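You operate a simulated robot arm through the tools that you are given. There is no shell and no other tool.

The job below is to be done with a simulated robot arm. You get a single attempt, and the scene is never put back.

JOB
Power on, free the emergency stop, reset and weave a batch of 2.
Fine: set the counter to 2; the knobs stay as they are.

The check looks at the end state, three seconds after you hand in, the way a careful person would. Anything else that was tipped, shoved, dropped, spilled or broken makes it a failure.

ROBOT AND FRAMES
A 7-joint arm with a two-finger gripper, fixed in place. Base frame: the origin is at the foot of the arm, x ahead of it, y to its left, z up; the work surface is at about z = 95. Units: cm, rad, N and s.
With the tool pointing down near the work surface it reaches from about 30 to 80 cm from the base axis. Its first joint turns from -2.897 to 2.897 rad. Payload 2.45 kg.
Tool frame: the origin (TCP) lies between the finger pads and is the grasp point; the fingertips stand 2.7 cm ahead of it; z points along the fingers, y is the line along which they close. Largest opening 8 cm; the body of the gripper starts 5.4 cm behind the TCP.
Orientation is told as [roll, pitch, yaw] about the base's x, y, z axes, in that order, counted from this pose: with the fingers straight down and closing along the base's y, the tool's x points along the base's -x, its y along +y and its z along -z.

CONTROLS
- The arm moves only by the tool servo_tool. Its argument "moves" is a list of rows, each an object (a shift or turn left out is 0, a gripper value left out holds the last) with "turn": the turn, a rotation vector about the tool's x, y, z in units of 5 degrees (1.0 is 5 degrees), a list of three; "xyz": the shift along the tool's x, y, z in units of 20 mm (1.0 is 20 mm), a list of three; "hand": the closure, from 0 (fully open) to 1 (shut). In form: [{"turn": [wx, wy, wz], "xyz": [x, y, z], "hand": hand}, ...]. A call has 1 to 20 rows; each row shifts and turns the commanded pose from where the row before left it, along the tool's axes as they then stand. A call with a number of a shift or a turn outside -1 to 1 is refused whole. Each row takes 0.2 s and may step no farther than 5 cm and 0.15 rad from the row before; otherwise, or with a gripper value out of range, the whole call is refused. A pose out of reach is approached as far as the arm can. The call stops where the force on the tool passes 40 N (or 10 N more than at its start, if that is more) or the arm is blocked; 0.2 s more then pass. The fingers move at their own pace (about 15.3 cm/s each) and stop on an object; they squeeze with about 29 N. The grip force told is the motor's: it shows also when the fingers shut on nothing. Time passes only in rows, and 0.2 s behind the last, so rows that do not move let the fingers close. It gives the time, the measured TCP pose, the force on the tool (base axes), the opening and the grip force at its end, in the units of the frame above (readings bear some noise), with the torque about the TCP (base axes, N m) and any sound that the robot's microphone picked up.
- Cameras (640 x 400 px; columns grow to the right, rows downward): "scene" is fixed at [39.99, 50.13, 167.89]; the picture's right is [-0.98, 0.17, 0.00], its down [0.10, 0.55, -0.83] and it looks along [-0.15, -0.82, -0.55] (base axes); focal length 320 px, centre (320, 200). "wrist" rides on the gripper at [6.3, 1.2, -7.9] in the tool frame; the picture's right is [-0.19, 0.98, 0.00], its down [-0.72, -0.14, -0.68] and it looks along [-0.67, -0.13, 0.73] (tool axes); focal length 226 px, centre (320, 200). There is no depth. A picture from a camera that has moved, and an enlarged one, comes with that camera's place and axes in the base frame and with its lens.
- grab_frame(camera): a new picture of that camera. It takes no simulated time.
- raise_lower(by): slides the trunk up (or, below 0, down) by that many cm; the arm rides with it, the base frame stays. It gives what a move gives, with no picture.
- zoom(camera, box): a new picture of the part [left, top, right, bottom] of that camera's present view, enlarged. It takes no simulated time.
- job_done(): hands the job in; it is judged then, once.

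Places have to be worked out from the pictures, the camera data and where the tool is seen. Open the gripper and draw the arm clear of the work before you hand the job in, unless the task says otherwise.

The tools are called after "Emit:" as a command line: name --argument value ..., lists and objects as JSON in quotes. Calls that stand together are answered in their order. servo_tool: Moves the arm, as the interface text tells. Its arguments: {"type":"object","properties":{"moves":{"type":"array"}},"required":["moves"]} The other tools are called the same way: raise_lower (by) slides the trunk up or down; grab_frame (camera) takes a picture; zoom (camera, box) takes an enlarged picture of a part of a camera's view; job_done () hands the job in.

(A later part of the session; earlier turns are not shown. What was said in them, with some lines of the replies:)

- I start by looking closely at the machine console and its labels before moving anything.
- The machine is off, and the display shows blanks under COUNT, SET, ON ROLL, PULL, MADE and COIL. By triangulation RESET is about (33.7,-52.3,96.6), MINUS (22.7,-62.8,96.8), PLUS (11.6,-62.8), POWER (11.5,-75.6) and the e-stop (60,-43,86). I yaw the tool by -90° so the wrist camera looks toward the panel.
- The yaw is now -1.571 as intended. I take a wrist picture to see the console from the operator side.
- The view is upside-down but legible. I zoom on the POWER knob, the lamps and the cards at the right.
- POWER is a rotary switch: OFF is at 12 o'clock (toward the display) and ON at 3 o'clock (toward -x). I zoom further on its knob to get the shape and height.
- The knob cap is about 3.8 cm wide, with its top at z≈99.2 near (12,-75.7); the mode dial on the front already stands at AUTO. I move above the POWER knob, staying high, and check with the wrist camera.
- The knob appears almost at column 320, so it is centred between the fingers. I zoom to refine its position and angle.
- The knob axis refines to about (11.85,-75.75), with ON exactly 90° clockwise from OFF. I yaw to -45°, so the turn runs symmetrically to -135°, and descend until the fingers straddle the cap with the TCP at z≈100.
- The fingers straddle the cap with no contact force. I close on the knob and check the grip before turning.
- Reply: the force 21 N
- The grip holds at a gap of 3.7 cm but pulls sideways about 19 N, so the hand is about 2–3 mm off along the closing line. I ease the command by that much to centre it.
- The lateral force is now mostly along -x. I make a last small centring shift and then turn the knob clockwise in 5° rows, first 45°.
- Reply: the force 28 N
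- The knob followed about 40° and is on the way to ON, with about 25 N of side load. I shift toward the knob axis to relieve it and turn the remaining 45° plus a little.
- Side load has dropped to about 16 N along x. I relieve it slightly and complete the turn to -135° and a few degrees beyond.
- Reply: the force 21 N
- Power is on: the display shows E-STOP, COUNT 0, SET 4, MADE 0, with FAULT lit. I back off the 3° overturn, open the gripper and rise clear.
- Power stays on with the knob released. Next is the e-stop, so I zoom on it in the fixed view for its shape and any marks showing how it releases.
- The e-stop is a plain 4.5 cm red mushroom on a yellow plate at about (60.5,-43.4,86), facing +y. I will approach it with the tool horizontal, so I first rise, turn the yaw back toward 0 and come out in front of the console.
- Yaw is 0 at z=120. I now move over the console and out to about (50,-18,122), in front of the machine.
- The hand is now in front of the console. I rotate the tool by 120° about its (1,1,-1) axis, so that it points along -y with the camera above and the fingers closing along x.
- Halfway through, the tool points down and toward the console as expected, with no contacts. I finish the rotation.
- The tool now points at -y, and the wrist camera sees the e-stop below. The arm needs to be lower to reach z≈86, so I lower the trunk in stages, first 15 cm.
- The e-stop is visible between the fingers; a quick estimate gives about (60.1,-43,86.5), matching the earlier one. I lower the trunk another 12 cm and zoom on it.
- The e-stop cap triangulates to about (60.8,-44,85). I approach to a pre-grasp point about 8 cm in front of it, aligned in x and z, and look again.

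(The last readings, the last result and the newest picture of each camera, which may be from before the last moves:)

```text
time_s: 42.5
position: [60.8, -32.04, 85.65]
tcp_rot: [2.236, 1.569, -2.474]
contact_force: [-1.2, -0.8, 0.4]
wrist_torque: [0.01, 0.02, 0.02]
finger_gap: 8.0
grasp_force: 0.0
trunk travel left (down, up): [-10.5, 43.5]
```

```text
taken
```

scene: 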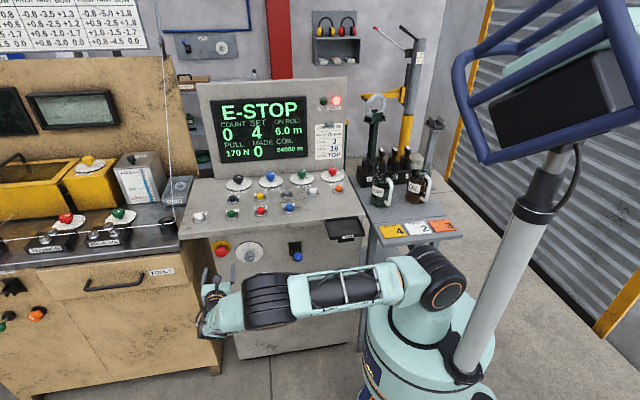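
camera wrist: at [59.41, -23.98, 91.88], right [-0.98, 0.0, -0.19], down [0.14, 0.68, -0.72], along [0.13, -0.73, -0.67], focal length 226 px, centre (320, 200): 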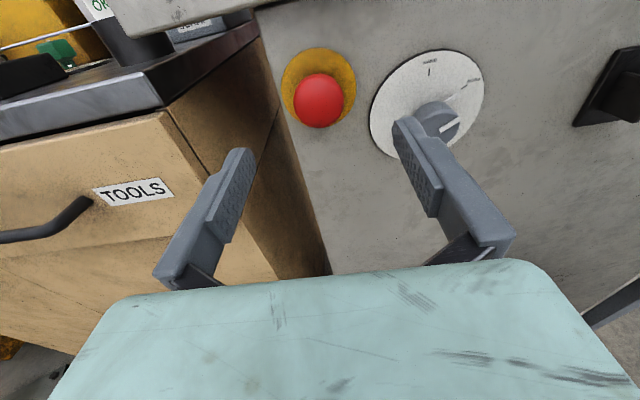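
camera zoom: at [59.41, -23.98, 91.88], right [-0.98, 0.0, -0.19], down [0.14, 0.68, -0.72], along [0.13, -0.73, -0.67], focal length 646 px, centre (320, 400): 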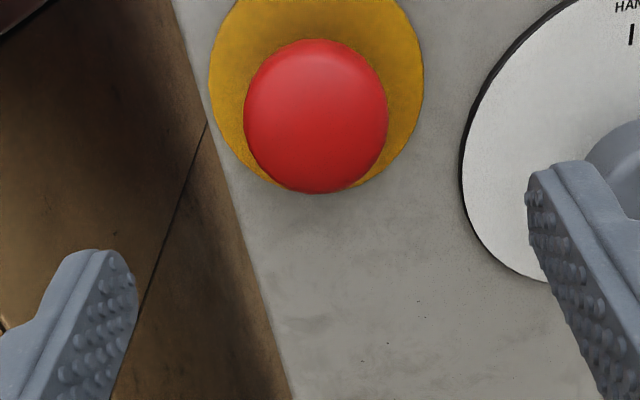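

The cap centre now refines to (60.9,-44.3,84.9) from two wrist views. I advance to y≈-41 with a small drop, so the fingers begin to straddle the cap, and check.

Emit:
servo_tool --moves '[{"xyz": [-0.06, 0, 0.7]}, {"xyz": [-0.06, 0, 0.7]}, {"xyz": [-0.06, 0, 0.7]}, {"xyz": [-0.06, 0, 0.7]}, {"xyz": [-0.06, 0, 0.7]}, {"xyz": [-0.06, 0, 0.6]}, {"xyz": [0, 0, 0.4]}]'

Emit:
grab_frame --camera "wrist"

Emit:
zoom --camera "scene" --box '[180, 210, 280, 300]'

```text
time_s: 44.0
position: [60.71, -40.99, 84.91]
tcp_rot: [2.167, 1.568, -2.545]
contact_force: [0.1, -0.1, -0.2]
wrist_torque: [0.03, -0.03, 0.01]
finger_gap: 8.04
grasp_force: 0.2
trunk travel left (down, up): [-10.5, 43.5]
```

```text
taken
camera wrist: at [59.43, -32.98, 91.11], right [-0.98, 0.0, -0.19], down [0.14, 0.68, -0.72], along [0.13, -0.73, -0.67], focal length 226 px, centre (320, 200)
```

wrist: 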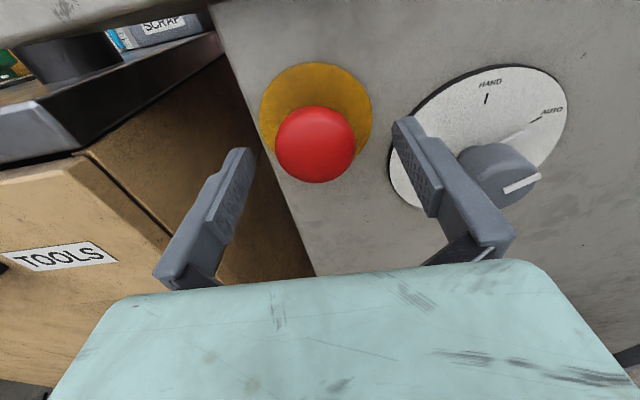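

```text
4.44 times, centred on (230, 255) of scene
camera zoom: at [39.99, 50.13, 167.89], right [-0.98, 0.17, 0.0], down [0.1, 0.55, -0.83], along [-0.15, -0.82, -0.55], focal length 1421 px, centre (720, -44)
```

zoom: 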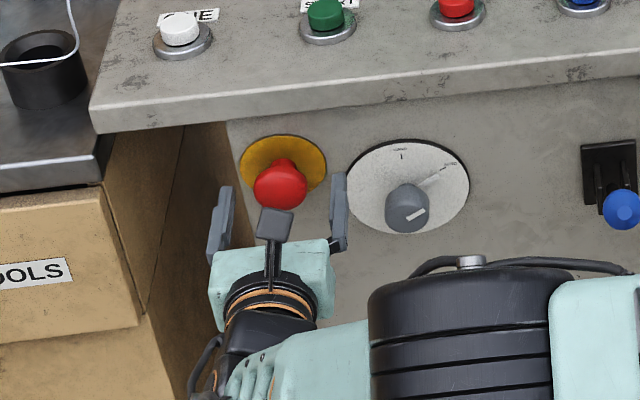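

Alignment is good: the cap is centred between the fingers at about (60.9,-44,85.1). I advance another 2.4 cm and close on the cap.

Emit:
servo_tool --moves '[{"xyz": [0.03, -0.04, 0.4]}, {"xyz": [0.03, -0.03, 0.4]}, {"xyz": [0, 0, 0.4]}, {"xyz": [0, 0, 0]}]'

Emit:
grab_frame --camera "wrist"

```text
time_s: 45.0
position: [60.82, -43.14, 85.07]
tcp_rot: [2.156, 1.568, -2.554]
contact_force: [-10.2, 18.4, -0.2]
wrist_torque: [0.09, 0.12, -1.18]
finger_gap: 7.87
grasp_force: 0.0
trunk travel left (down, up): [-10.5, 43.5]
```

```text
taken
camera wrist: at [59.48, -35.15, 91.24], right [-0.98, 0.0, -0.19], down [0.14, 0.68, -0.72], along [0.13, -0.73, -0.67], focal length 226 px, centre (320, 200)
```

wrist: 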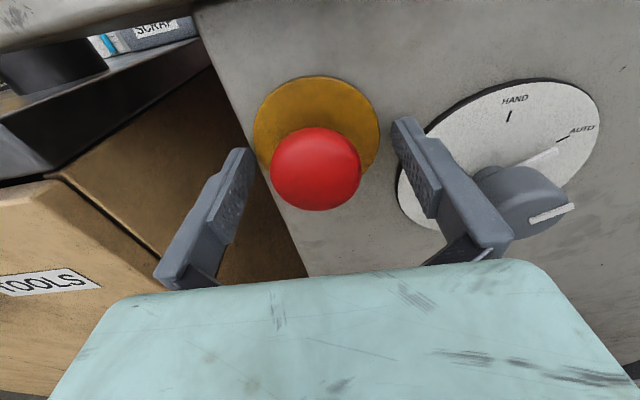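

A finger's outer side touched the rim of the HAND/AUTO dial plate (about 20 N, at roughly 5 cm to -x). I back off, narrow the opening to about 5.8 cm, and come in again slightly less deep.

Emit:
servo_tool --moves '[{"xyz": [0, 0, -0.4]}, {"xyz": [0, 0, -0.2], "hand": 0.27}, {"xyz": [0, 0, 0], "hand": 0.27}]'

Emit:
zoom --camera "wrist" --box '[220, 60, 640, 260]'

```text
time_s: 45.9
position: [60.9, -42.18, 85.01]
tcp_rot: [2.422, 1.57, -2.29]
contact_force: [-0.7, -0.2, -0.5]
wrist_torque: [-0.01, -0.02, 0.03]
finger_gap: 5.86
grasp_force: 0.1
trunk travel left (down, up): [-10.5, 43.5]
```

```text
1.52 times, centred on (430, 160) of wrist
camera zoom: at [59.57, -34.16, 91.27], right [-0.98, 0.0, -0.19], down [0.14, 0.68, -0.72], along [0.13, -0.73, -0.67], focal length 344 px, centre (152, 261)
```

zoom: 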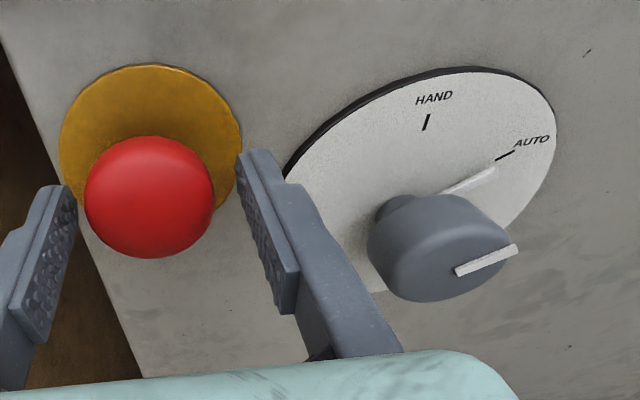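

The contact is gone and the mode knob still points at AUTO. I advance about 0.9 cm and close on the cap.

Emit:
servo_tool --moves '[{"xyz": [0, 0, 0.25]}, {"xyz": [0, 0, 0.22]}, {"hand": 1}, {"hand": 1}, {"hand": 1}]'

Emit:
grab_frame --camera "wrist"

```text
time_s: 47.0
position: [61.08, -43.01, 85.01]
tcp_rot: [2.206, 1.567, -2.503]
contact_force: [10.6, -3.5, 2.1]
wrist_torque: [0.13, -0.02, 0.13]
finger_gap: 4.34
grasp_force: 44.6
trunk travel left (down, up): [-10.5, 43.5]
```

```text
taken
camera wrist: at [59.67, -35.11, 91.25], right [-0.98, 0.0, -0.19], down [0.14, 0.68, -0.72], along [0.13, -0.73, -0.67], focal length 226 px, centre (320, 200)
```

wrist: 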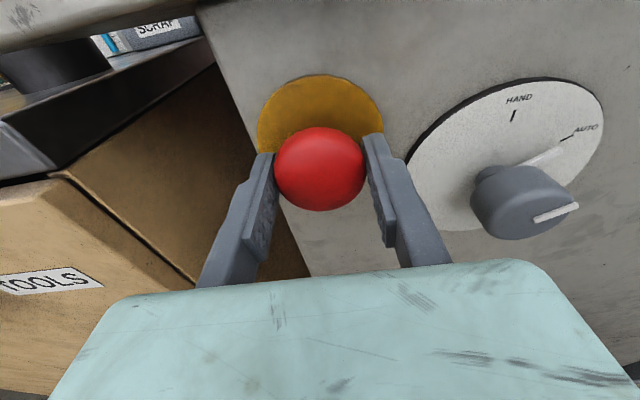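

The cap is gripped at 4.34 cm with little side load. I try the usual release, a clockwise twist (seen from the front), 30° at first.

Emit:
servo_tool --moves '[{"xyz": [0, -0.05, 0], "turn": [0, 0, 1]}, {"turn": [0, 0, 1]}, {"turn": [0, 0, 1]}, {"turn": [0, 0, 1]}, {"turn": [0, 0, 1]}, {"turn": [0, 0, 1]}]'

Emit:
zoom --camera "scene" --box '[180, 70, 380, 195]'

Emit:
grab_frame --camera "wrist"

```text
time_s: 48.5
position: [60.95, -43.14, 84.93]
tcp_rot: [-1.577, 1.048, -0.002]
contact_force: [2.8, -2.0, 0.1]
wrist_torque: [-0.12, 0.69, -0.09]
finger_gap: 4.32
grasp_force: 44.9
trunk travel left (down, up): [-10.5, 43.5]
```

```text
3.20 times, centred on (280, 132) of scene
camera zoom: at [39.99, 50.13, 167.89], right [-0.98, 0.17, 0.0], down [0.1, 0.55, -0.83], along [-0.15, -0.82, -0.55], focal length 1023 px, centre (448, 416)
```

zoom: 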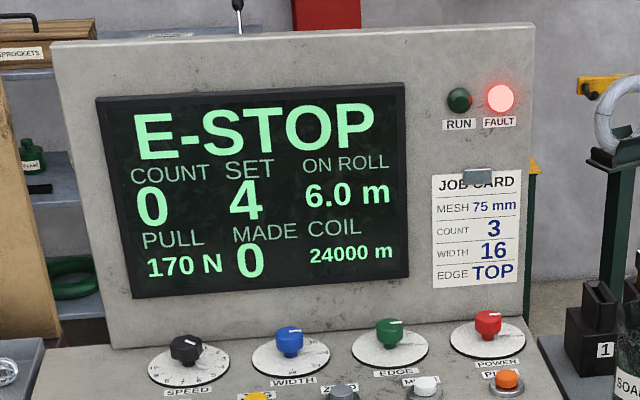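

```text
taken
camera wrist: at [56.66, -35.11, 89.77], right [-0.75, 0.0, -0.66], down [0.48, 0.68, -0.55], along [0.45, -0.73, -0.51], focal length 226 px, centre (320, 200)
```

wrist: 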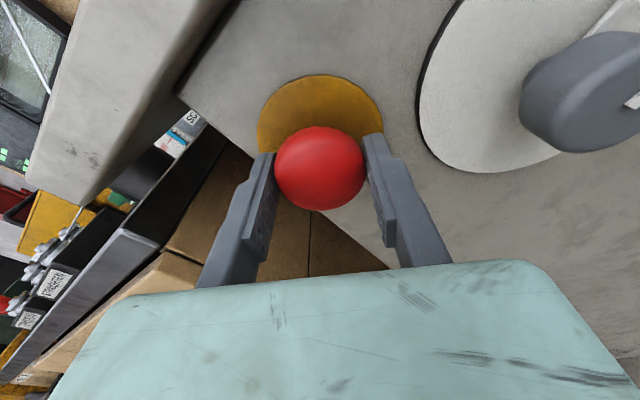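

The twist meets about 0.7 N·m and the display still shows E-STOP. I continue another 30° clockwise.

Emit:
servo_tool --moves '[{"turn": [0, 0, 1]}, {"turn": [0, 0, 1]}, {"turn": [0, 0, 1]}, {"turn": [0, 0, 1]}, {"turn": [0, 0, 1]}, {"turn": [0, 0, 1]}]'

Emit:
zoom --camera "scene" --box '[180, 70, 380, 195]'

Emit:
grab_frame --camera "wrist"

```text
time_s: 49.9
position: [60.97, -43.24, 85.08]
tcp_rot: [-1.574, 0.522, 0.0]
contact_force: [0.5, 0.5, 0.2]
wrist_torque: [-0.01, 0.39, -0.05]
finger_gap: 4.28
grasp_force: 44.7
trunk travel left (down, up): [-10.5, 43.5]
```

```text
3.20 times, centred on (280, 132) of scene
camera zoom: at [39.99, 50.13, 167.89], right [-0.98, 0.17, 0.0], down [0.1, 0.55, -0.83], along [-0.15, -0.82, -0.55], focal length 1023 px, centre (448, 416)
```

zoom: 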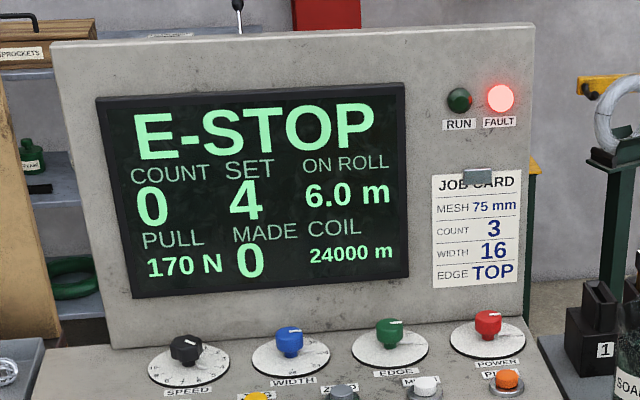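

```text
taken
camera wrist: at [54.78, -35.13, 86.99], right [-0.32, 0.0, -0.95], down [0.69, 0.68, -0.24], along [0.65, -0.73, -0.22], focal length 226 px, centre (320, 200)
```

wrist: 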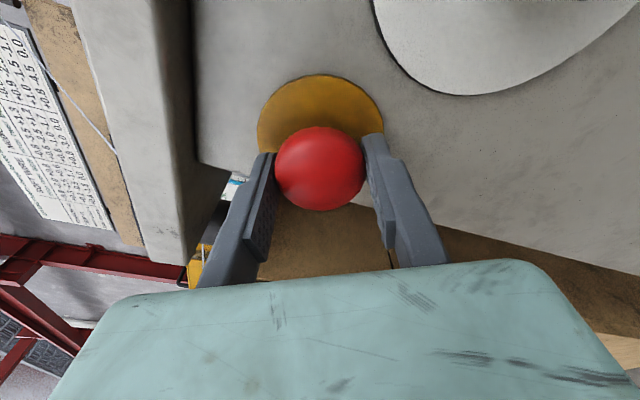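

After 60° of twist the torque fell to 0.4 N·m and the display still shows E-STOP, so the cap may just be slipping. I try a gentle straight pull of about 1 cm instead.

Emit:
servo_tool --moves '[{"xyz": [0, 0, -0.15]}, {"xyz": [0, 0, -0.15]}, {"xyz": [0, 0, -0.15]}]'

Emit:
zoom --camera "scene" --box '[180, 70, 380, 195]'

Emit:
grab_frame --camera "wrist"

```text
time_s: 50.6
position: [61.08, -42.38, 85.04]
tcp_rot: [-1.575, 0.525, -0.001]
contact_force: [2.1, -7.6, 0.3]
wrist_torque: [0.0, -1.08, 0.24]
finger_gap: 4.28
grasp_force: 45.3
trunk travel left (down, up): [-10.5, 43.5]
```

```text
3.20 times, centred on (280, 132) of scene
camera zoom: at [39.99, 50.13, 167.89], right [-0.98, 0.17, 0.0], down [0.1, 0.55, -0.83], along [-0.15, -0.82, -0.55], focal length 1023 px, centre (448, 416)
```

zoom: 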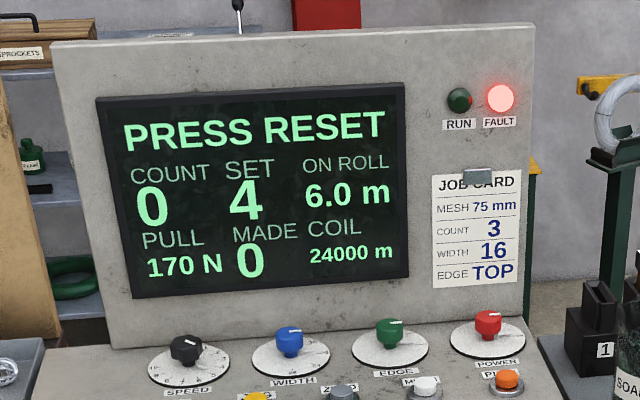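

```text
taken
camera wrist: at [54.78, -34.32, 87.0], right [-0.32, 0.0, -0.95], down [0.69, 0.68, -0.24], along [0.65, -0.73, -0.22], focal length 226 px, centre (320, 200)
```

wrist: 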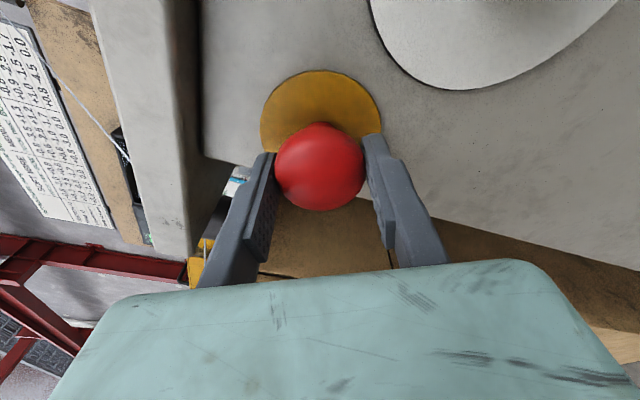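

The display now reads PRESS RESET, so the e-stop is freed. I open the fingers moderately without pushing forward and back straight away from it.

Emit:
servo_tool --moves '[{"hand": 0.3}, {"hand": 0.3}, {"hand": 0.2}, {"xyz": [0, 0, -0.3]}, {"xyz": [0, 0, -0.6]}, {"xyz": [0, 0, -0.8]}, {"xyz": [0, 0, -1]}, {"xyz": [0, 0, -1]}, {"xyz": [0, 0, -1]}, {"xyz": [0, 0, -1]}, {"xyz": [0, 0, -1]}]'

Emit:
zoom --camera "scene" --box '[180, 70, 380, 290]'

Emit:
grab_frame --camera "wrist"

```text
time_s: 53.0
position: [60.91, -28.73, 85.01]
tcp_rot: [-1.574, 0.526, 0.001]
contact_force: [0.4, 0.5, 0.4]
wrist_torque: [0.0, 0.0, 0.0]
finger_gap: 6.4
grasp_force: 0.1
trunk travel left (down, up): [-10.5, 43.5]
```

```text
1.82 times, centred on (280, 180) of scene
camera zoom: at [39.99, 50.13, 167.89], right [-0.98, 0.17, 0.0], down [0.1, 0.55, -0.83], along [-0.15, -0.82, -0.55], focal length 581 px, centre (393, 236)
```

zoom: 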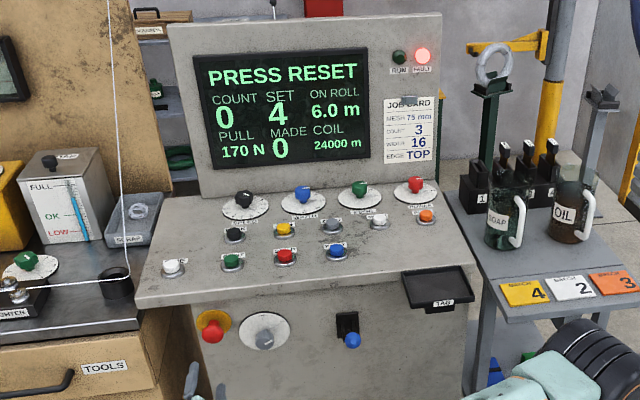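

```text
taken
camera wrist: at [54.77, -20.81, 86.95], right [-0.33, 0.0, -0.95], down [0.69, 0.68, -0.24], along [0.64, -0.73, -0.22], focal length 226 px, centre (320, 200)
```

wrist: 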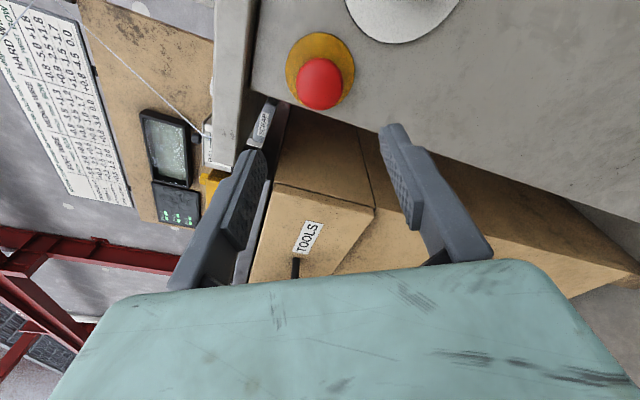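

The e-stop stands out and nothing else has changed. I roll the tool back 60° and retreat to about (50,-18), ready to raise the trunk.

Emit:
servo_tool --moves '[{"turn": [0, 0, -1]}, {"turn": [0, 0, -1]}, {"turn": [0, 0, -1]}, {"turn": [0, 0, -1]}, {"turn": [0, 0, -1]}, {"turn": [0, 0, -1]}, {"turn": [0, 0, -1]}, {"turn": [0, 0, -1]}, {"turn": [0, 0, -1]}, {"turn": [0, 0, -1]}, {"turn": [0, 0, -1]}, {"turn": [0, 0, -1]}, {"xyz": [0, 0.69, -0.67]}, {"xyz": [0, 0.69, -0.67]}, {"xyz": [0, 0.69, -0.67]}, {"xyz": [0, 0.69, -0.67]}, {"xyz": [0, 0.69, -0.67]}, {"xyz": [0, 0.69, -0.67]}, {"xyz": [0, 0.69, -0.67]}, {"xyz": [0, 0.69, -0.67]}]'

Emit:
raise_lower --by 27

Emit:
grab_frame --camera "scene"

```text
time_s: 57.2
position: [49.86, -18.05, 85.05]
tcp_rot: [2.241, 1.569, -2.472]
contact_force: [-0.1, 0.0, 0.6]
wrist_torque: [-0.02, 0.0, 0.0]
finger_gap: 6.42
grasp_force: 0.0
trunk travel left (down, up): [-10.5, 43.5]
```

```text
time_s: 60.0
position: [49.96, -18.13, 112.02]
tcp_rot: [2.23, 1.568, -2.48]
contact_force: [0.1, 0.3, -0.4]
wrist_torque: [0.01, -0.02, 0.04]
finger_gap: 6.41
grasp_force: 0.1
trunk travel left (down, up): [-37.5, 16.5]
```

```text
taken
```

scene: 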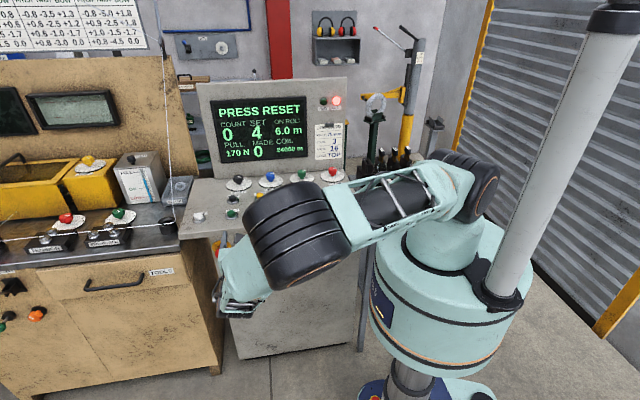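

The trunk is back at its start height. I raise the TCP 10 cm and then reverse the 120° rotation to point the tool down again.

Emit:
servo_tool --moves '[{"xyz": [1, 0, 0]}, {"xyz": [1, 0, 0]}, {"xyz": [1, 0, 0]}, {"xyz": [1, 0, 0]}, {"xyz": [1, 0, 0]}, {"turn": [-0.5774, -0.5774, 0.5774]}, {"turn": [-0.5774, -0.5774, 0.5774]}, {"turn": [-0.5774, -0.5774, 0.5774]}, {"turn": [-0.5774, -0.5774, 0.5774]}, {"turn": [-0.5774, -0.5774, 0.5774]}, {"turn": [-0.5774, -0.5774, 0.5774]}, {"turn": [-0.5774, -0.5774, 0.5774]}, {"turn": [-0.5774, -0.5774, 0.5774]}, {"turn": [-0.5774, -0.5774, 0.5774]}, {"turn": [-0.5774, -0.5774, 0.5774]}, {"turn": [-0.5774, -0.5774, 0.5774]}, {"turn": [-0.5774, -0.5774, 0.5774]}]'

Emit:
servo_tool --moves '[{"turn": [-0.5774, -0.5774, 0.5774]}, {"turn": [-0.5774, -0.5774, 0.5774]}, {"turn": [-0.5774, -0.5774, 0.5774]}, {"turn": [-0.5774, -0.5774, 0.5774]}, {"turn": [-0.5774, -0.5774, 0.5774]}, {"turn": [-0.5774, -0.5774, 0.5774]}, {"turn": [-0.5774, -0.5774, 0.5774]}, {"turn": [-0.5774, -0.5774, 0.5774]}, {"turn": [-0.5774, -0.5774, 0.5774]}, {"turn": [-0.5774, -0.5774, 0.5774]}, {"turn": [-0.5774, -0.5774, 0.5774]}, {"turn": [-0.5774, -0.5774, 0.5774], "hand": 1}]'

Emit:
grab_frame --camera "scene"

```text
time_s: 63.6
position: [49.91, -18.1, 122.07]
tcp_rot: [-0.461, 0.729, 0.464]
contact_force: [0.8, -0.2, -0.5]
wrist_torque: [0.02, 0.03, -0.01]
finger_gap: 6.4
grasp_force: 0.0
trunk travel left (down, up): [-37.5, 16.5]
```

```text
time_s: 66.2
position: [49.8, -18.02, 121.94]
tcp_rot: [0.001, -0.001, 0.001]
contact_force: [0.9, 0.0, -0.1]
wrist_torque: [0.0, 0.06, -0.01]
finger_gap: 0.0
grasp_force: 28.9
trunk travel left (down, up): [-37.5, 16.5]
```

```text
taken
```

scene: 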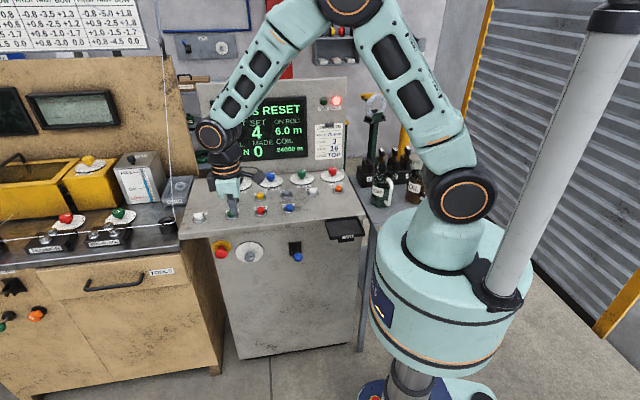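

The gripper is closed and pointing down. I move above RESET at about (33.7,-52.3) at z≈110 and look before pressing.

Emit:
servo_tool --moves '[{"xyz": [0.447, -0.953, 0.333]}, {"xyz": [0.447, -0.953, 0.333]}, {"xyz": [0.447, -0.953, 0.333]}, {"xyz": [0.447, -0.953, 0.333]}, {"xyz": [0.447, -0.953, 0.333]}, {"xyz": [0.447, -0.953, 0.333]}, {"xyz": [0.447, -0.953, 0.333]}, {"xyz": [0.447, -0.953, 0.333]}, {"xyz": [0.447, -0.953, 0.333]}, {"xyz": [0.447, -0.953, 0.333]}, {"xyz": [0.447, -0.953, 0.333]}, {"xyz": [0.447, -0.953, 0.333]}, {"xyz": [0.447, -0.953, 0.333]}, {"xyz": [0.447, -0.953, 0.333]}, {"xyz": [0.447, -0.953, 0.333]}, {"xyz": [0.447, -0.953, 0.333]}, {"xyz": [0.447, -0.953, 0.333]}, {"xyz": [0.447, -0.953, 0.333]}]'

Emit:
grab_frame --camera "wrist"

Emit:
grab_frame --camera "scene"

```text
time_s: 70.0
position: [33.97, -52.46, 109.87]
tcp_rot: [-0.001, 0.0, 0.001]
contact_force: [0.1, -0.5, -0.2]
wrist_torque: [0.02, -0.02, 0.01]
finger_gap: 0.0
grasp_force: 29.1
trunk travel left (down, up): [-37.5, 16.5]
```

```text
taken
camera wrist: at [27.51, -51.18, 117.78], right [0.19, 0.98, 0.0], down [0.72, -0.14, 0.68], along [0.67, -0.13, -0.73], focal length 226 px, centre (320, 200)
```

wrist: 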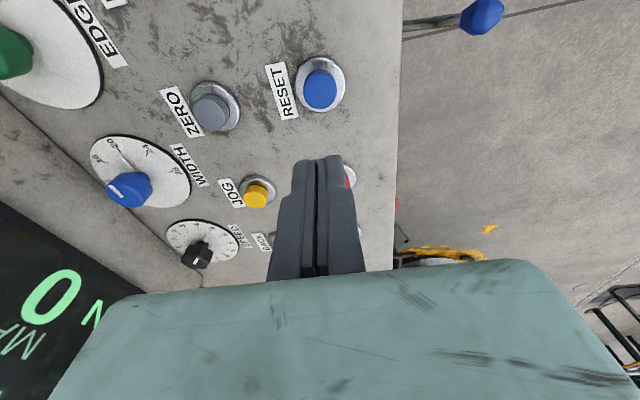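

```text
taken
```

scene: 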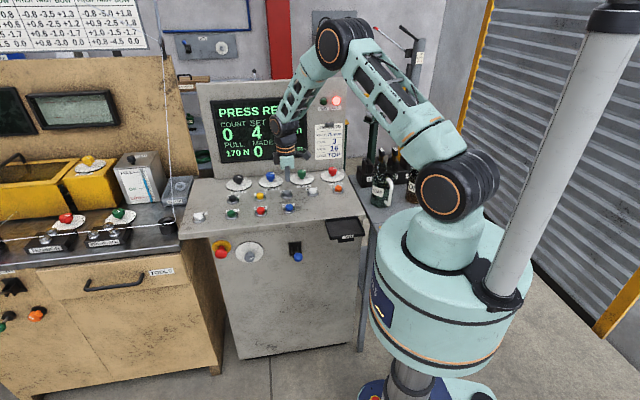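

RESET is directly under the closed fingertips, at about (33.75,-52.4). I descend and press gently in small steps.

Emit:
servo_tool --moves '[{"xyz": [0.1, 0.03, 1]}, {"xyz": [0, 0, 1]}, {"xyz": [0, 0, 1]}, {"xyz": [0, 0, 1]}, {"xyz": [0, 0, 0.7]}, {"xyz": [0, 0, 0.3]}, {"xyz": [0, 0, 0.2]}, {"xyz": [0, 0, 0.2]}, {"xyz": [0, 0, 0.2]}]'

Emit:
zoom --camera "scene" --box '[180, 70, 380, 220]'

```text
time_s: 72.0
position: [33.77, -52.25, 98.78]
tcp_rot: [-0.001, 0.0, -0.001]
contact_force: [0.2, 0.1, 0.9]
wrist_torque: [0.04, 0.01, 0.05]
finger_gap: 0.01
grasp_force: 29.0
trunk travel left (down, up): [-37.5, 16.5]
```

```text
2.67 times, centred on (280, 145) of scene
camera zoom: at [39.99, 50.13, 167.89], right [-0.98, 0.17, 0.0], down [0.1, 0.55, -0.83], along [-0.15, -0.82, -0.55], focal length 853 px, centre (427, 347)
```

zoom: 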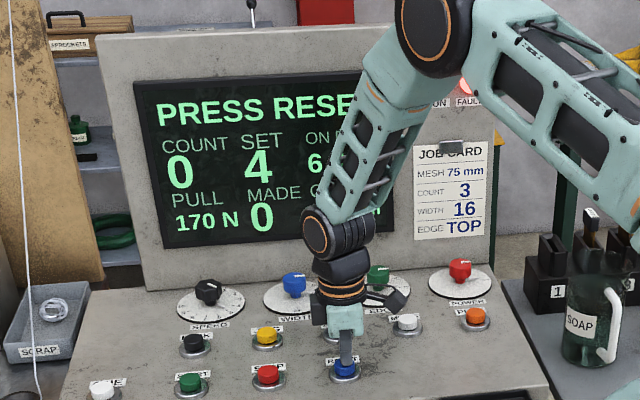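

No contact yet at TCP z=98.8. I continue down in 3–4 mm steps.

Emit:
servo_tool --moves '[{"xyz": [0, 0, 0.15]}, {"xyz": [0, 0, 0.15]}, {"xyz": [0, 0, 0.15]}]'

Emit:
zoom --camera "scene" --box '[180, 70, 380, 220]'

```text
time_s: 72.8
position: [33.72, -52.34, 97.96]
tcp_rot: [-0.003, -0.001, 0.0]
contact_force: [-0.8, 1.6, 17.5]
wrist_torque: [-0.02, -0.06, -0.02]
finger_gap: 0.61
grasp_force: 29.8
trunk travel left (down, up): [-37.5, 16.5]
heard: click
```

```text
2.67 times, centred on (280, 145) of scene
camera zoom: at [39.99, 50.13, 167.89], right [-0.98, 0.17, 0.0], down [0.1, 0.55, -0.83], along [-0.15, -0.82, -0.55], focal length 853 px, centre (427, 347)
```

zoom: 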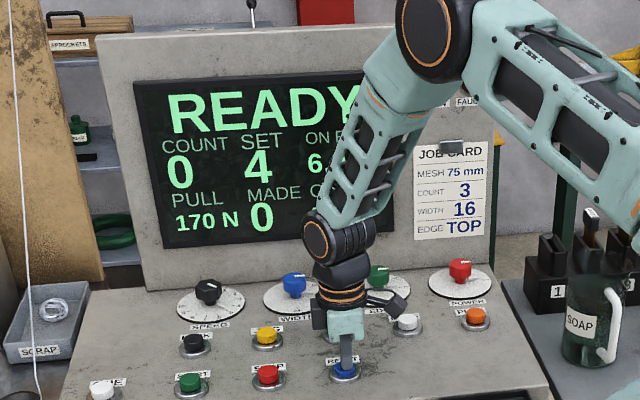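

There was a click and the display reads READY. I lift off and move over MINUS at about (22.75,-62.8).

Emit:
servo_tool --moves '[{"xyz": [0, 0, -0.5]}, {"xyz": [0, 0, -1]}, {"xyz": [0, 0, -1]}, {"xyz": [0, 0, -1]}, {"xyz": [0, 0, -1]}, {"xyz": [0, 0, -0.5]}, {"xyz": [0.915, -0.87, 0]}, {"xyz": [0.915, -0.87, 0]}, {"xyz": [0.915, -0.87, 0]}, {"xyz": [0.915, -0.87, 0]}, {"xyz": [0.915, -0.87, 0]}, {"xyz": [0.915, -0.87, 0]}]'

Emit:
grab_frame --camera "wrist"

Emit:
zoom --camera "scene" --box '[180, 70, 380, 220]'

```text
time_s: 75.4
position: [22.55, -62.95, 107.73]
tcp_rot: [0.0, 0.0, 0.001]
contact_force: [-0.9, 0.5, -0.3]
wrist_torque: [-0.01, -0.03, -0.01]
finger_gap: 0.0
grasp_force: 29.6
trunk travel left (down, up): [-37.5, 16.5]
```

```text
taken
camera wrist: at [16.22, -61.57, 115.58], right [0.19, 0.98, 0.0], down [0.72, -0.14, 0.68], along [0.67, -0.13, -0.73], focal length 226 px, centre (320, 200)
```

wrist: 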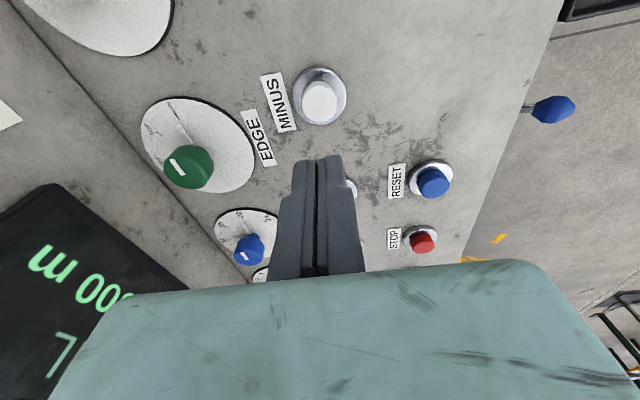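

```text
2.67 times, centred on (280, 145) of scene
camera zoom: at [39.99, 50.13, 167.89], right [-0.98, 0.17, 0.0], down [0.1, 0.55, -0.83], along [-0.15, -0.82, -0.55], focal length 853 px, centre (427, 347)
```

zoom: 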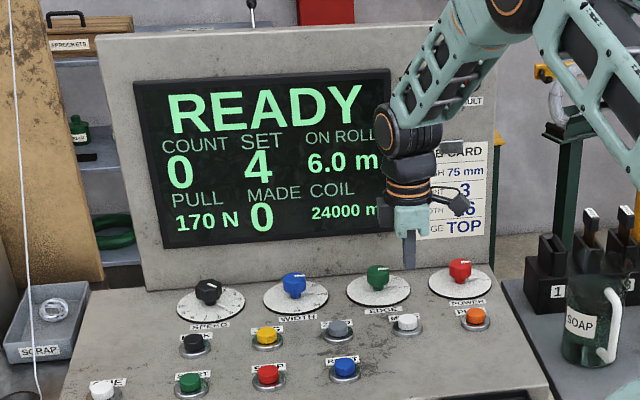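

MINUS is under the fingertip, about 0.35 cm further in +x. I correct that, press once to the same depth as RESET, and lift.

Emit:
servo_tool --moves '[{"xyz": [-0.17, 0.02, 1]}, {"xyz": [0, 0, 1]}, {"xyz": [0, 0, 1]}, {"xyz": [0, 0, 1]}, {"xyz": [0, 0, 0.4]}, {"xyz": [0, 0, 0.15]}, {"xyz": [0, 0, 0.15]}, {"xyz": [0, 0, 0.15]}]'

Emit:
zoom --camera "scene" --box '[180, 70, 380, 220]'

```text
time_s: 77.2
position: [23.07, -62.74, 98.15]
tcp_rot: [-0.003, 0.001, -0.001]
contact_force: [-0.1, -1.3, 4.3]
wrist_torque: [-0.05, -0.03, 0.01]
finger_gap: 0.58
grasp_force: 29.7
trunk travel left (down, up): [-37.5, 16.5]
heard: click
```

```text
2.67 times, centred on (280, 145) of scene
camera zoom: at [39.99, 50.13, 167.89], right [-0.98, 0.17, 0.0], down [0.1, 0.55, -0.83], along [-0.15, -0.82, -0.55], focal length 853 px, centre (427, 347)
```

zoom: 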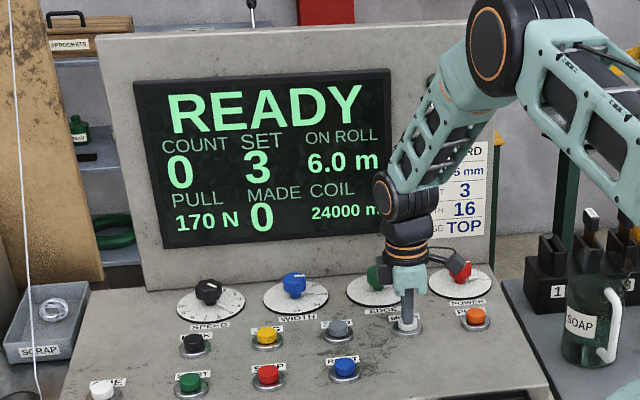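

SET went from 4 to 3 with one click. I release fully and press once more.

Emit:
servo_tool --moves '[{"xyz": [0, 0, -0.5]}, {"xyz": [0, 0, -0.5]}, {"xyz": [0, 0, 0]}]'

Emit:
zoom --camera "scene" --box '[180, 70, 380, 220]'

```text
time_s: 78.0
position: [23.13, -62.76, 100.13]
tcp_rot: [-0.001, -0.001, 0.0]
contact_force: [-0.4, 1.5, -0.8]
wrist_torque: [0.0, -0.02, 0.01]
finger_gap: 0.02
grasp_force: 29.6
trunk travel left (down, up): [-37.5, 16.5]
```

```text
2.67 times, centred on (280, 145) of scene
camera zoom: at [39.99, 50.13, 167.89], right [-0.98, 0.17, 0.0], down [0.1, 0.55, -0.83], along [-0.15, -0.82, -0.55], focal length 853 px, centre (427, 347)
```

zoom: 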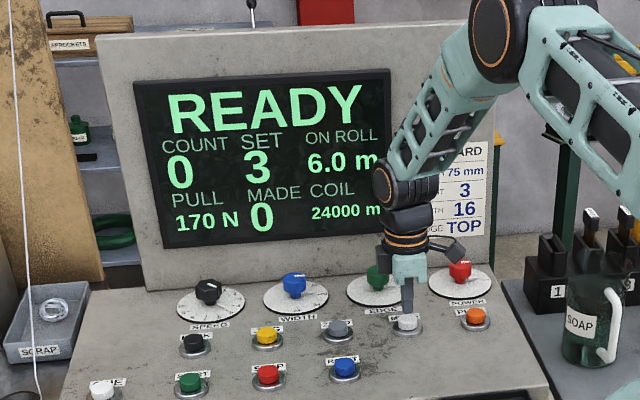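

SET reads 3 after release. I press MINUS the second time.

Emit:
servo_tool --moves '[{"xyz": [0, 0, 0.5]}, {"xyz": [0, 0, 0.25]}, {"xyz": [0, 0, 0.15]}, {"xyz": [0, 0, 0.1]}, {"xyz": [0, 0, 0]}]'

Emit:
zoom --camera "scene" --box '[180, 70, 380, 220]'

```text
time_s: 79.2
position: [23.06, -62.78, 98.15]
tcp_rot: [-0.002, 0.0, -0.002]
contact_force: [0.8, -0.6, 4.2]
wrist_torque: [-0.02, 0.0, 0.02]
finger_gap: 0.58
grasp_force: 30.2
trunk travel left (down, up): [-37.5, 16.5]
heard: click
```

```text
2.67 times, centred on (280, 145) of scene
camera zoom: at [39.99, 50.13, 167.89], right [-0.98, 0.17, 0.0], down [0.1, 0.55, -0.83], along [-0.15, -0.82, -0.55], focal length 853 px, centre (427, 347)
```

zoom: 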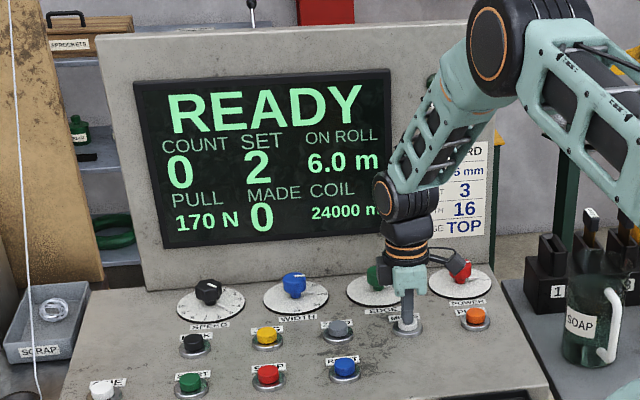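

SET now reads 2. I lift off and travel to above START at about (55.9,-52.6), staying high.

Emit:
servo_tool --moves '[{"xyz": [0, 0, -0.5]}, {"xyz": [0, 0, -1]}, {"xyz": [0, 0, -1]}, {"xyz": [0, 0, -1]}, {"xyz": [0, 0, -1]}, {"xyz": [0, 0, -0.5]}]'

Emit:
servo_tool --moves '[{"xyz": [-0.914, 0.283, 0]}, {"xyz": [-0.914, 0.283, 0]}, {"xyz": [-0.914, 0.283, 0]}, {"xyz": [-0.914, 0.283, 0]}, {"xyz": [-0.914, 0.283, 0]}, {"xyz": [-0.914, 0.283, 0]}, {"xyz": [-0.914, 0.283, 0]}, {"xyz": [-0.914, 0.283, 0]}, {"xyz": [-0.914, 0.283, 0]}, {"xyz": [-0.914, 0.283, 0]}, {"xyz": [-0.914, 0.283, 0]}, {"xyz": [-0.914, 0.283, 0]}, {"xyz": [-0.914, 0.283, 0]}, {"xyz": [-0.914, 0.283, 0]}, {"xyz": [-0.914, 0.283, 0]}, {"xyz": [-0.914, 0.283, 0]}, {"xyz": [-0.914, 0.283, 0]}, {"xyz": [-0.914, 0.283, 0]}]'

Emit:
grab_frame --camera "wrist"

Emit:
grab_frame --camera "scene"

```text
time_s: 80.6
position: [23.05, -62.82, 108.08]
tcp_rot: [0.0, 0.0, 0.002]
contact_force: [0.1, -1.4, 0.2]
wrist_torque: [0.0, -0.01, 0.03]
finger_gap: 0.04
grasp_force: 29.6
trunk travel left (down, up): [-37.5, 16.5]
```

```text
time_s: 84.4
position: [56.09, -52.37, 108.15]
tcp_rot: [-0.001, 0.001, -0.001]
contact_force: [-0.4, -0.3, -0.5]
wrist_torque: [0.03, 0.02, -0.02]
finger_gap: 0.0
grasp_force: 30.2
trunk travel left (down, up): [-37.5, 16.5]
```

```text
taken
camera wrist: at [49.65, -51.22, 115.95], right [0.19, 0.98, 0.0], down [0.72, -0.14, 0.68], along [0.67, -0.13, -0.73], focal length 226 px, centre (320, 200)
```

wrist: 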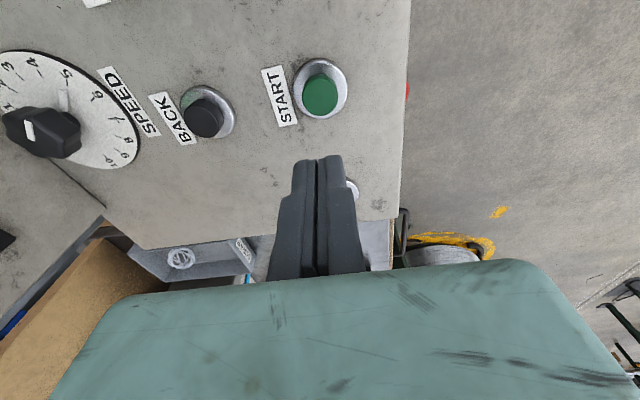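

```text
taken
```

scene: 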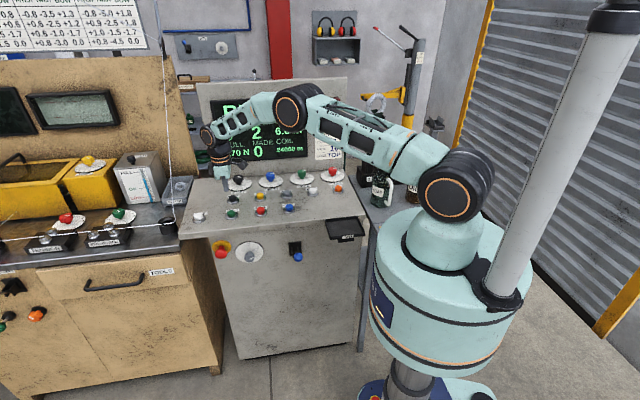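

START is under the fingertip, at (55.9,-52.4). I descend and press it once.

Emit:
servo_tool --moves '[{"xyz": [0.07, -0.02, 1]}, {"xyz": [0, 0, 1]}, {"xyz": [0, 0, 1]}, {"xyz": [0, 0, 1]}, {"xyz": [0, 0, 0.5]}, {"xyz": [0, 0, 0.25]}, {"xyz": [0, 0, 0.15]}, {"xyz": [0, 0, 0.12]}, {"xyz": [0, 0, 0]}]'

Emit:
grab_frame --camera "scene"

```text
time_s: 86.4
position: [55.95, -52.56, 98.11]
tcp_rot: [-0.001, -0.001, 0.0]
contact_force: [-0.5, 0.6, 4.5]
wrist_torque: [0.0, -0.02, 0.04]
finger_gap: 0.6
grasp_force: 30.0
trunk travel left (down, up): [-37.5, 16.5]
heard: click
```

```text
taken
```

scene: 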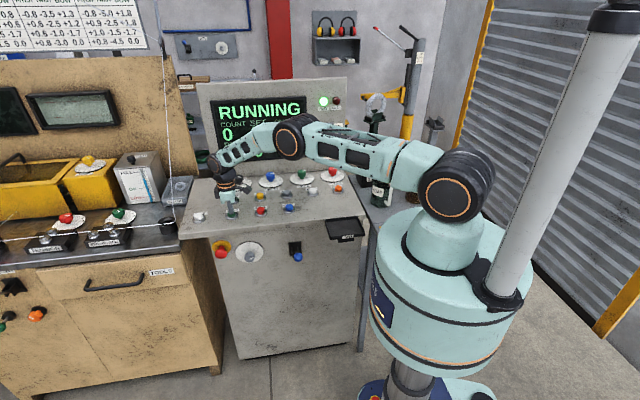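

The display reads RUNNING with the RUN lamp lit. I lift off and draw back so the display can be seen while it weaves.

Emit:
servo_tool --moves '[{"xyz": [0, 0, -0.5]}, {"xyz": [0, 0, -1]}, {"xyz": [0, 0, -1]}, {"xyz": [0, 0, -1]}, {"xyz": [0, 0, -1]}, {"xyz": [0, 0, -1]}, {"xyz": [0.3, 1, -0.4]}, {"xyz": [0.3, 1, -0.4]}, {"xyz": [0.3, 1, -0.4]}, {"xyz": [0.3, 1, -0.4]}, {"xyz": [0.3, 1, -0.4]}, {"xyz": [0.3, 1, -0.4]}, {"xyz": [0.3, 1, -0.4]}, {"xyz": [0.3, 1, -0.4]}, {"xyz": [0.3, 1, -0.4]}, {"xyz": [0.3, 1, 0]}, {"xyz": [0.3, 1, 0]}, {"xyz": [0.3, 1, 0]}, {"xyz": [0.3, 1, 0]}, {"xyz": [0.3, 1, 0]}]'

Emit:
grab_frame --camera "scene"

Emit:
zoom --camera "scene" --box '[180, 70, 380, 195]'

```text
time_s: 90.6
position: [47.38, -24.57, 116.19]
tcp_rot: [-0.002, -0.001, -0.001]
contact_force: [-0.1, -0.2, 0.7]
wrist_torque: [-0.02, 0.01, 0.0]
finger_gap: 0.0
grasp_force: 30.1
trunk travel left (down, up): [-37.5, 16.5]
```

```text
taken
```

scene: 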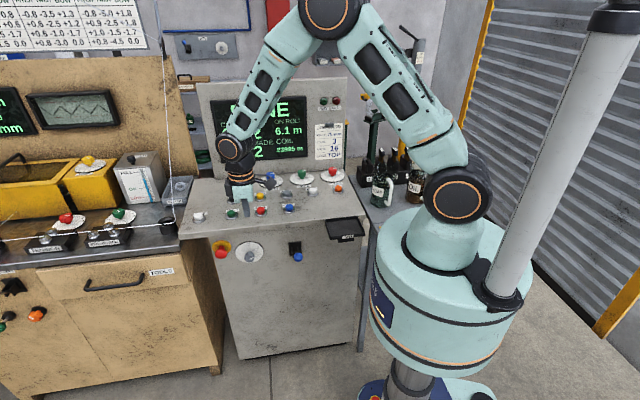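

```text
3.20 times, centred on (280, 132) of scene
camera zoom: at [39.99, 50.13, 167.89], right [-0.98, 0.17, 0.0], down [0.1, 0.55, -0.83], along [-0.15, -0.82, -0.55], focal length 1023 px, centre (448, 416)
```

zoom: 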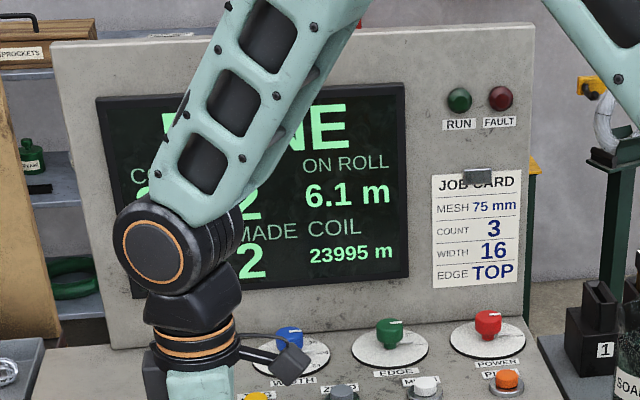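

It appears to read DONE with MADE 2. I open the gripper and draw the arm further clear to confirm the whole display and the state of the bench.

Emit:
servo_tool --moves '[{"xyz": [0.3, 1, -0.4], "hand": 0}, {"xyz": [0.3, 1, -0.4]}, {"xyz": [0.3, 1, -0.4]}, {"xyz": [0.3, 1, -0.4]}, {"xyz": [0.3, 1, -0.4]}, {"xyz": [0, 1, 0]}, {"xyz": [0, 1, 0]}, {"xyz": [0, 1, 0]}, {"xyz": [0, 1, 0]}, {"xyz": [0, 1, 0]}, {"xyz": [0, 1, 0]}, {"xyz": [0, 1, 0]}, {"xyz": [0, 1, 0]}, {"xyz": [0, 1, 0]}, {"xyz": [0, 0, 0]}]'

Emit:
grab_frame --camera "scene"

Emit:
zoom --camera "scene" --box '[180, 70, 380, 195]'

Emit:
zoom --camera "scene" --box '[170, 160, 380, 290]'

```text
time_s: 93.8
position: [44.51, 3.52, 120.31]
tcp_rot: [0.001, -0.001, 0.0]
contact_force: [-0.2, 0.0, 0.1]
wrist_torque: [-0.03, 0.0, -0.02]
finger_gap: 8.0
grasp_force: 0.0
trunk travel left (down, up): [-37.5, 16.5]
```

```text
taken
```

scene: 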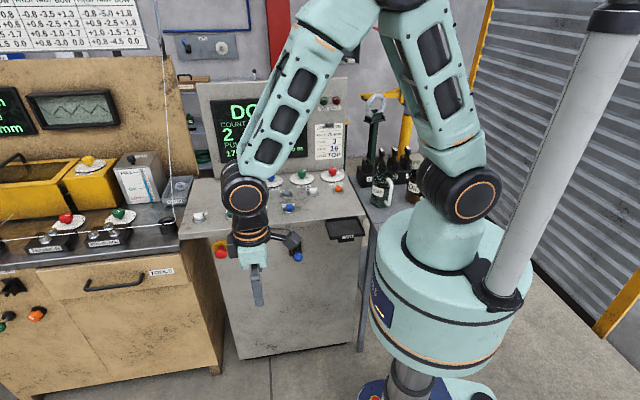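

```text
3.20 times, centred on (280, 132) of scene
camera zoom: at [39.99, 50.13, 167.89], right [-0.98, 0.17, 0.0], down [0.1, 0.55, -0.83], along [-0.15, -0.82, -0.55], focal length 1023 px, centre (448, 416)
```

zoom: 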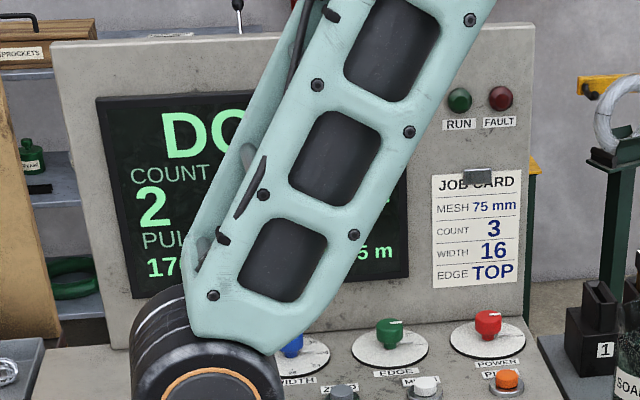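

```text
3.05 times, centred on (275, 225) of scene
camera zoom: at [39.99, 50.13, 167.89], right [-0.98, 0.17, 0.0], down [0.1, 0.55, -0.83], along [-0.15, -0.82, -0.55], focal length 974 px, centre (457, 124)
```

zoom: 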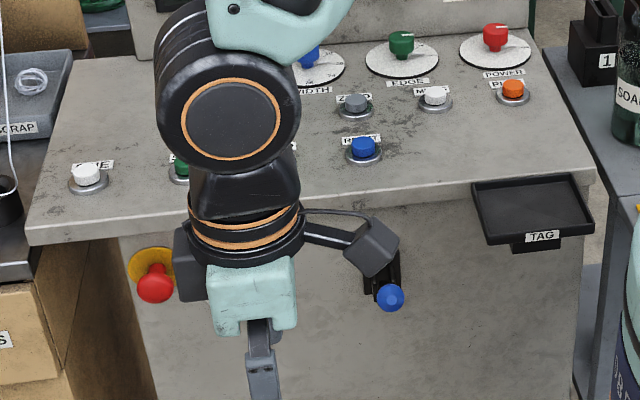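

The display shows DONE with COUNT 2, though the forearm still covers part of it. I move the arm sideways to +x to see all of the display and the mode dial.

Emit:
servo_tool --moves '[{"xyz": [-1, 0.5, 0]}, {"xyz": [-1, 0.5, 0]}, {"xyz": [-1, 0.5, 0]}, {"xyz": [-1, 0.5, 0]}, {"xyz": [-1, 0.5, 0]}, {"xyz": [-1, 0.5, 0]}, {"xyz": [-1, 0.5, 0]}, {"xyz": [-1, 0.5, 0]}, {"xyz": [-1, 0.5, 0]}, {"xyz": [-1, 0.5, 0]}, {"xyz": [0, 0, 0]}]'

Emit:
grab_frame --camera "scene"

Emit:
zoom --camera "scene" --box '[180, 70, 380, 195]'

Emit:
zoom --camera "scene" --box '[170, 160, 380, 290]'

```text
time_s: 96.2
position: [64.35, 13.4, 120.31]
tcp_rot: [0.0, 0.0, 0.0]
contact_force: [0.2, -0.3, 0.3]
wrist_torque: [-0.01, -0.02, -0.01]
finger_gap: 8.0
grasp_force: 0.0
trunk travel left (down, up): [-37.5, 16.5]
```

```text
taken
```

scene: 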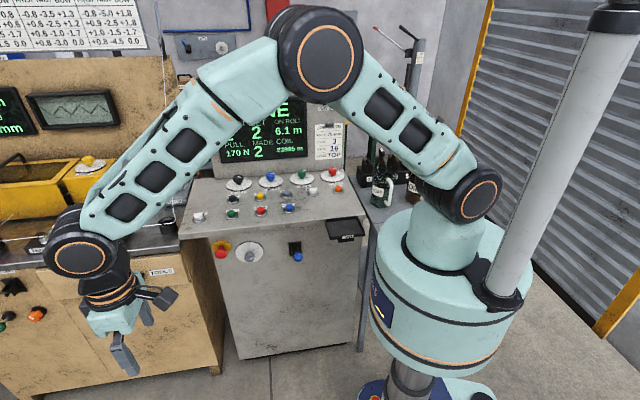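

```text
3.20 times, centred on (280, 132) of scene
camera zoom: at [39.99, 50.13, 167.89], right [-0.98, 0.17, 0.0], down [0.1, 0.55, -0.83], along [-0.15, -0.82, -0.55], focal length 1023 px, centre (448, 416)
```

zoom: 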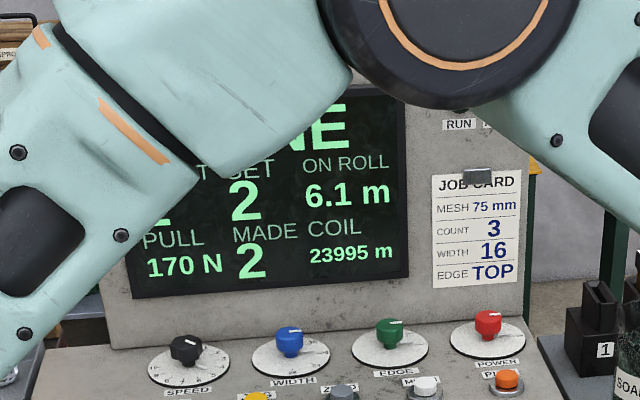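

```text
3.05 times, centred on (275, 225) of scene
camera zoom: at [39.99, 50.13, 167.89], right [-0.98, 0.17, 0.0], down [0.1, 0.55, -0.83], along [-0.15, -0.82, -0.55], focal length 974 px, centre (457, 124)
```

zoom: 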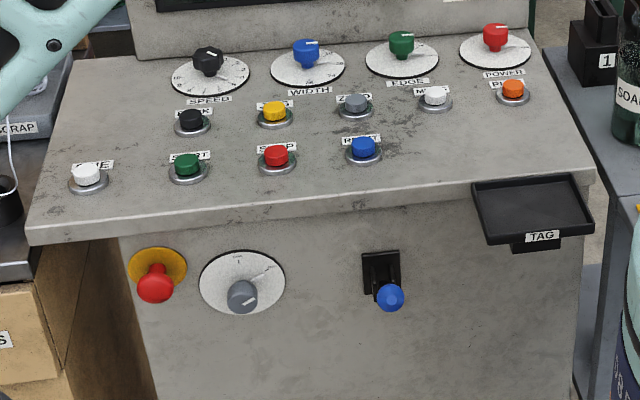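

The display reads DONE with COUNT 2, SET 2 and MADE 2. SPEED, WIDTH, EDGE and the AUTO dial are unchanged, the e-stop stands released, the gripper is open and the arm is clear, so I hand the job in.

Emit:
job_done

```text
The job is handed in.
```

The batch of 2 is woven. The display reads DONE, with COUNT 2, SET 2 and MADE 2, and I have handed the job in.

- **Power and e-stop:** I turned POWER to ON. The e-stop did not release on a 60° twist alone, only once I also pulled it out about 1 cm. RESET then brought up READY.
- **Counter:** SET showed 4 at power-on, so I pressed MINUS twice to reach 2. The job card on the panel says COUNT 3; I followed your instruction instead.
- **Knobs:** SPEED, WIDTH, EDGE and the HAND/AUTO dial are as they were, with the dial still at AUTO.
- **Contact:** On my first approach to the e-stop, a finger pressed against the rim of the HAND/AUTO dial plate with about 20 N. I backed off at once, and the pointer did not move.

I saw nothing else knocked or moved. The gripper is open and the arm is clear of the machine.
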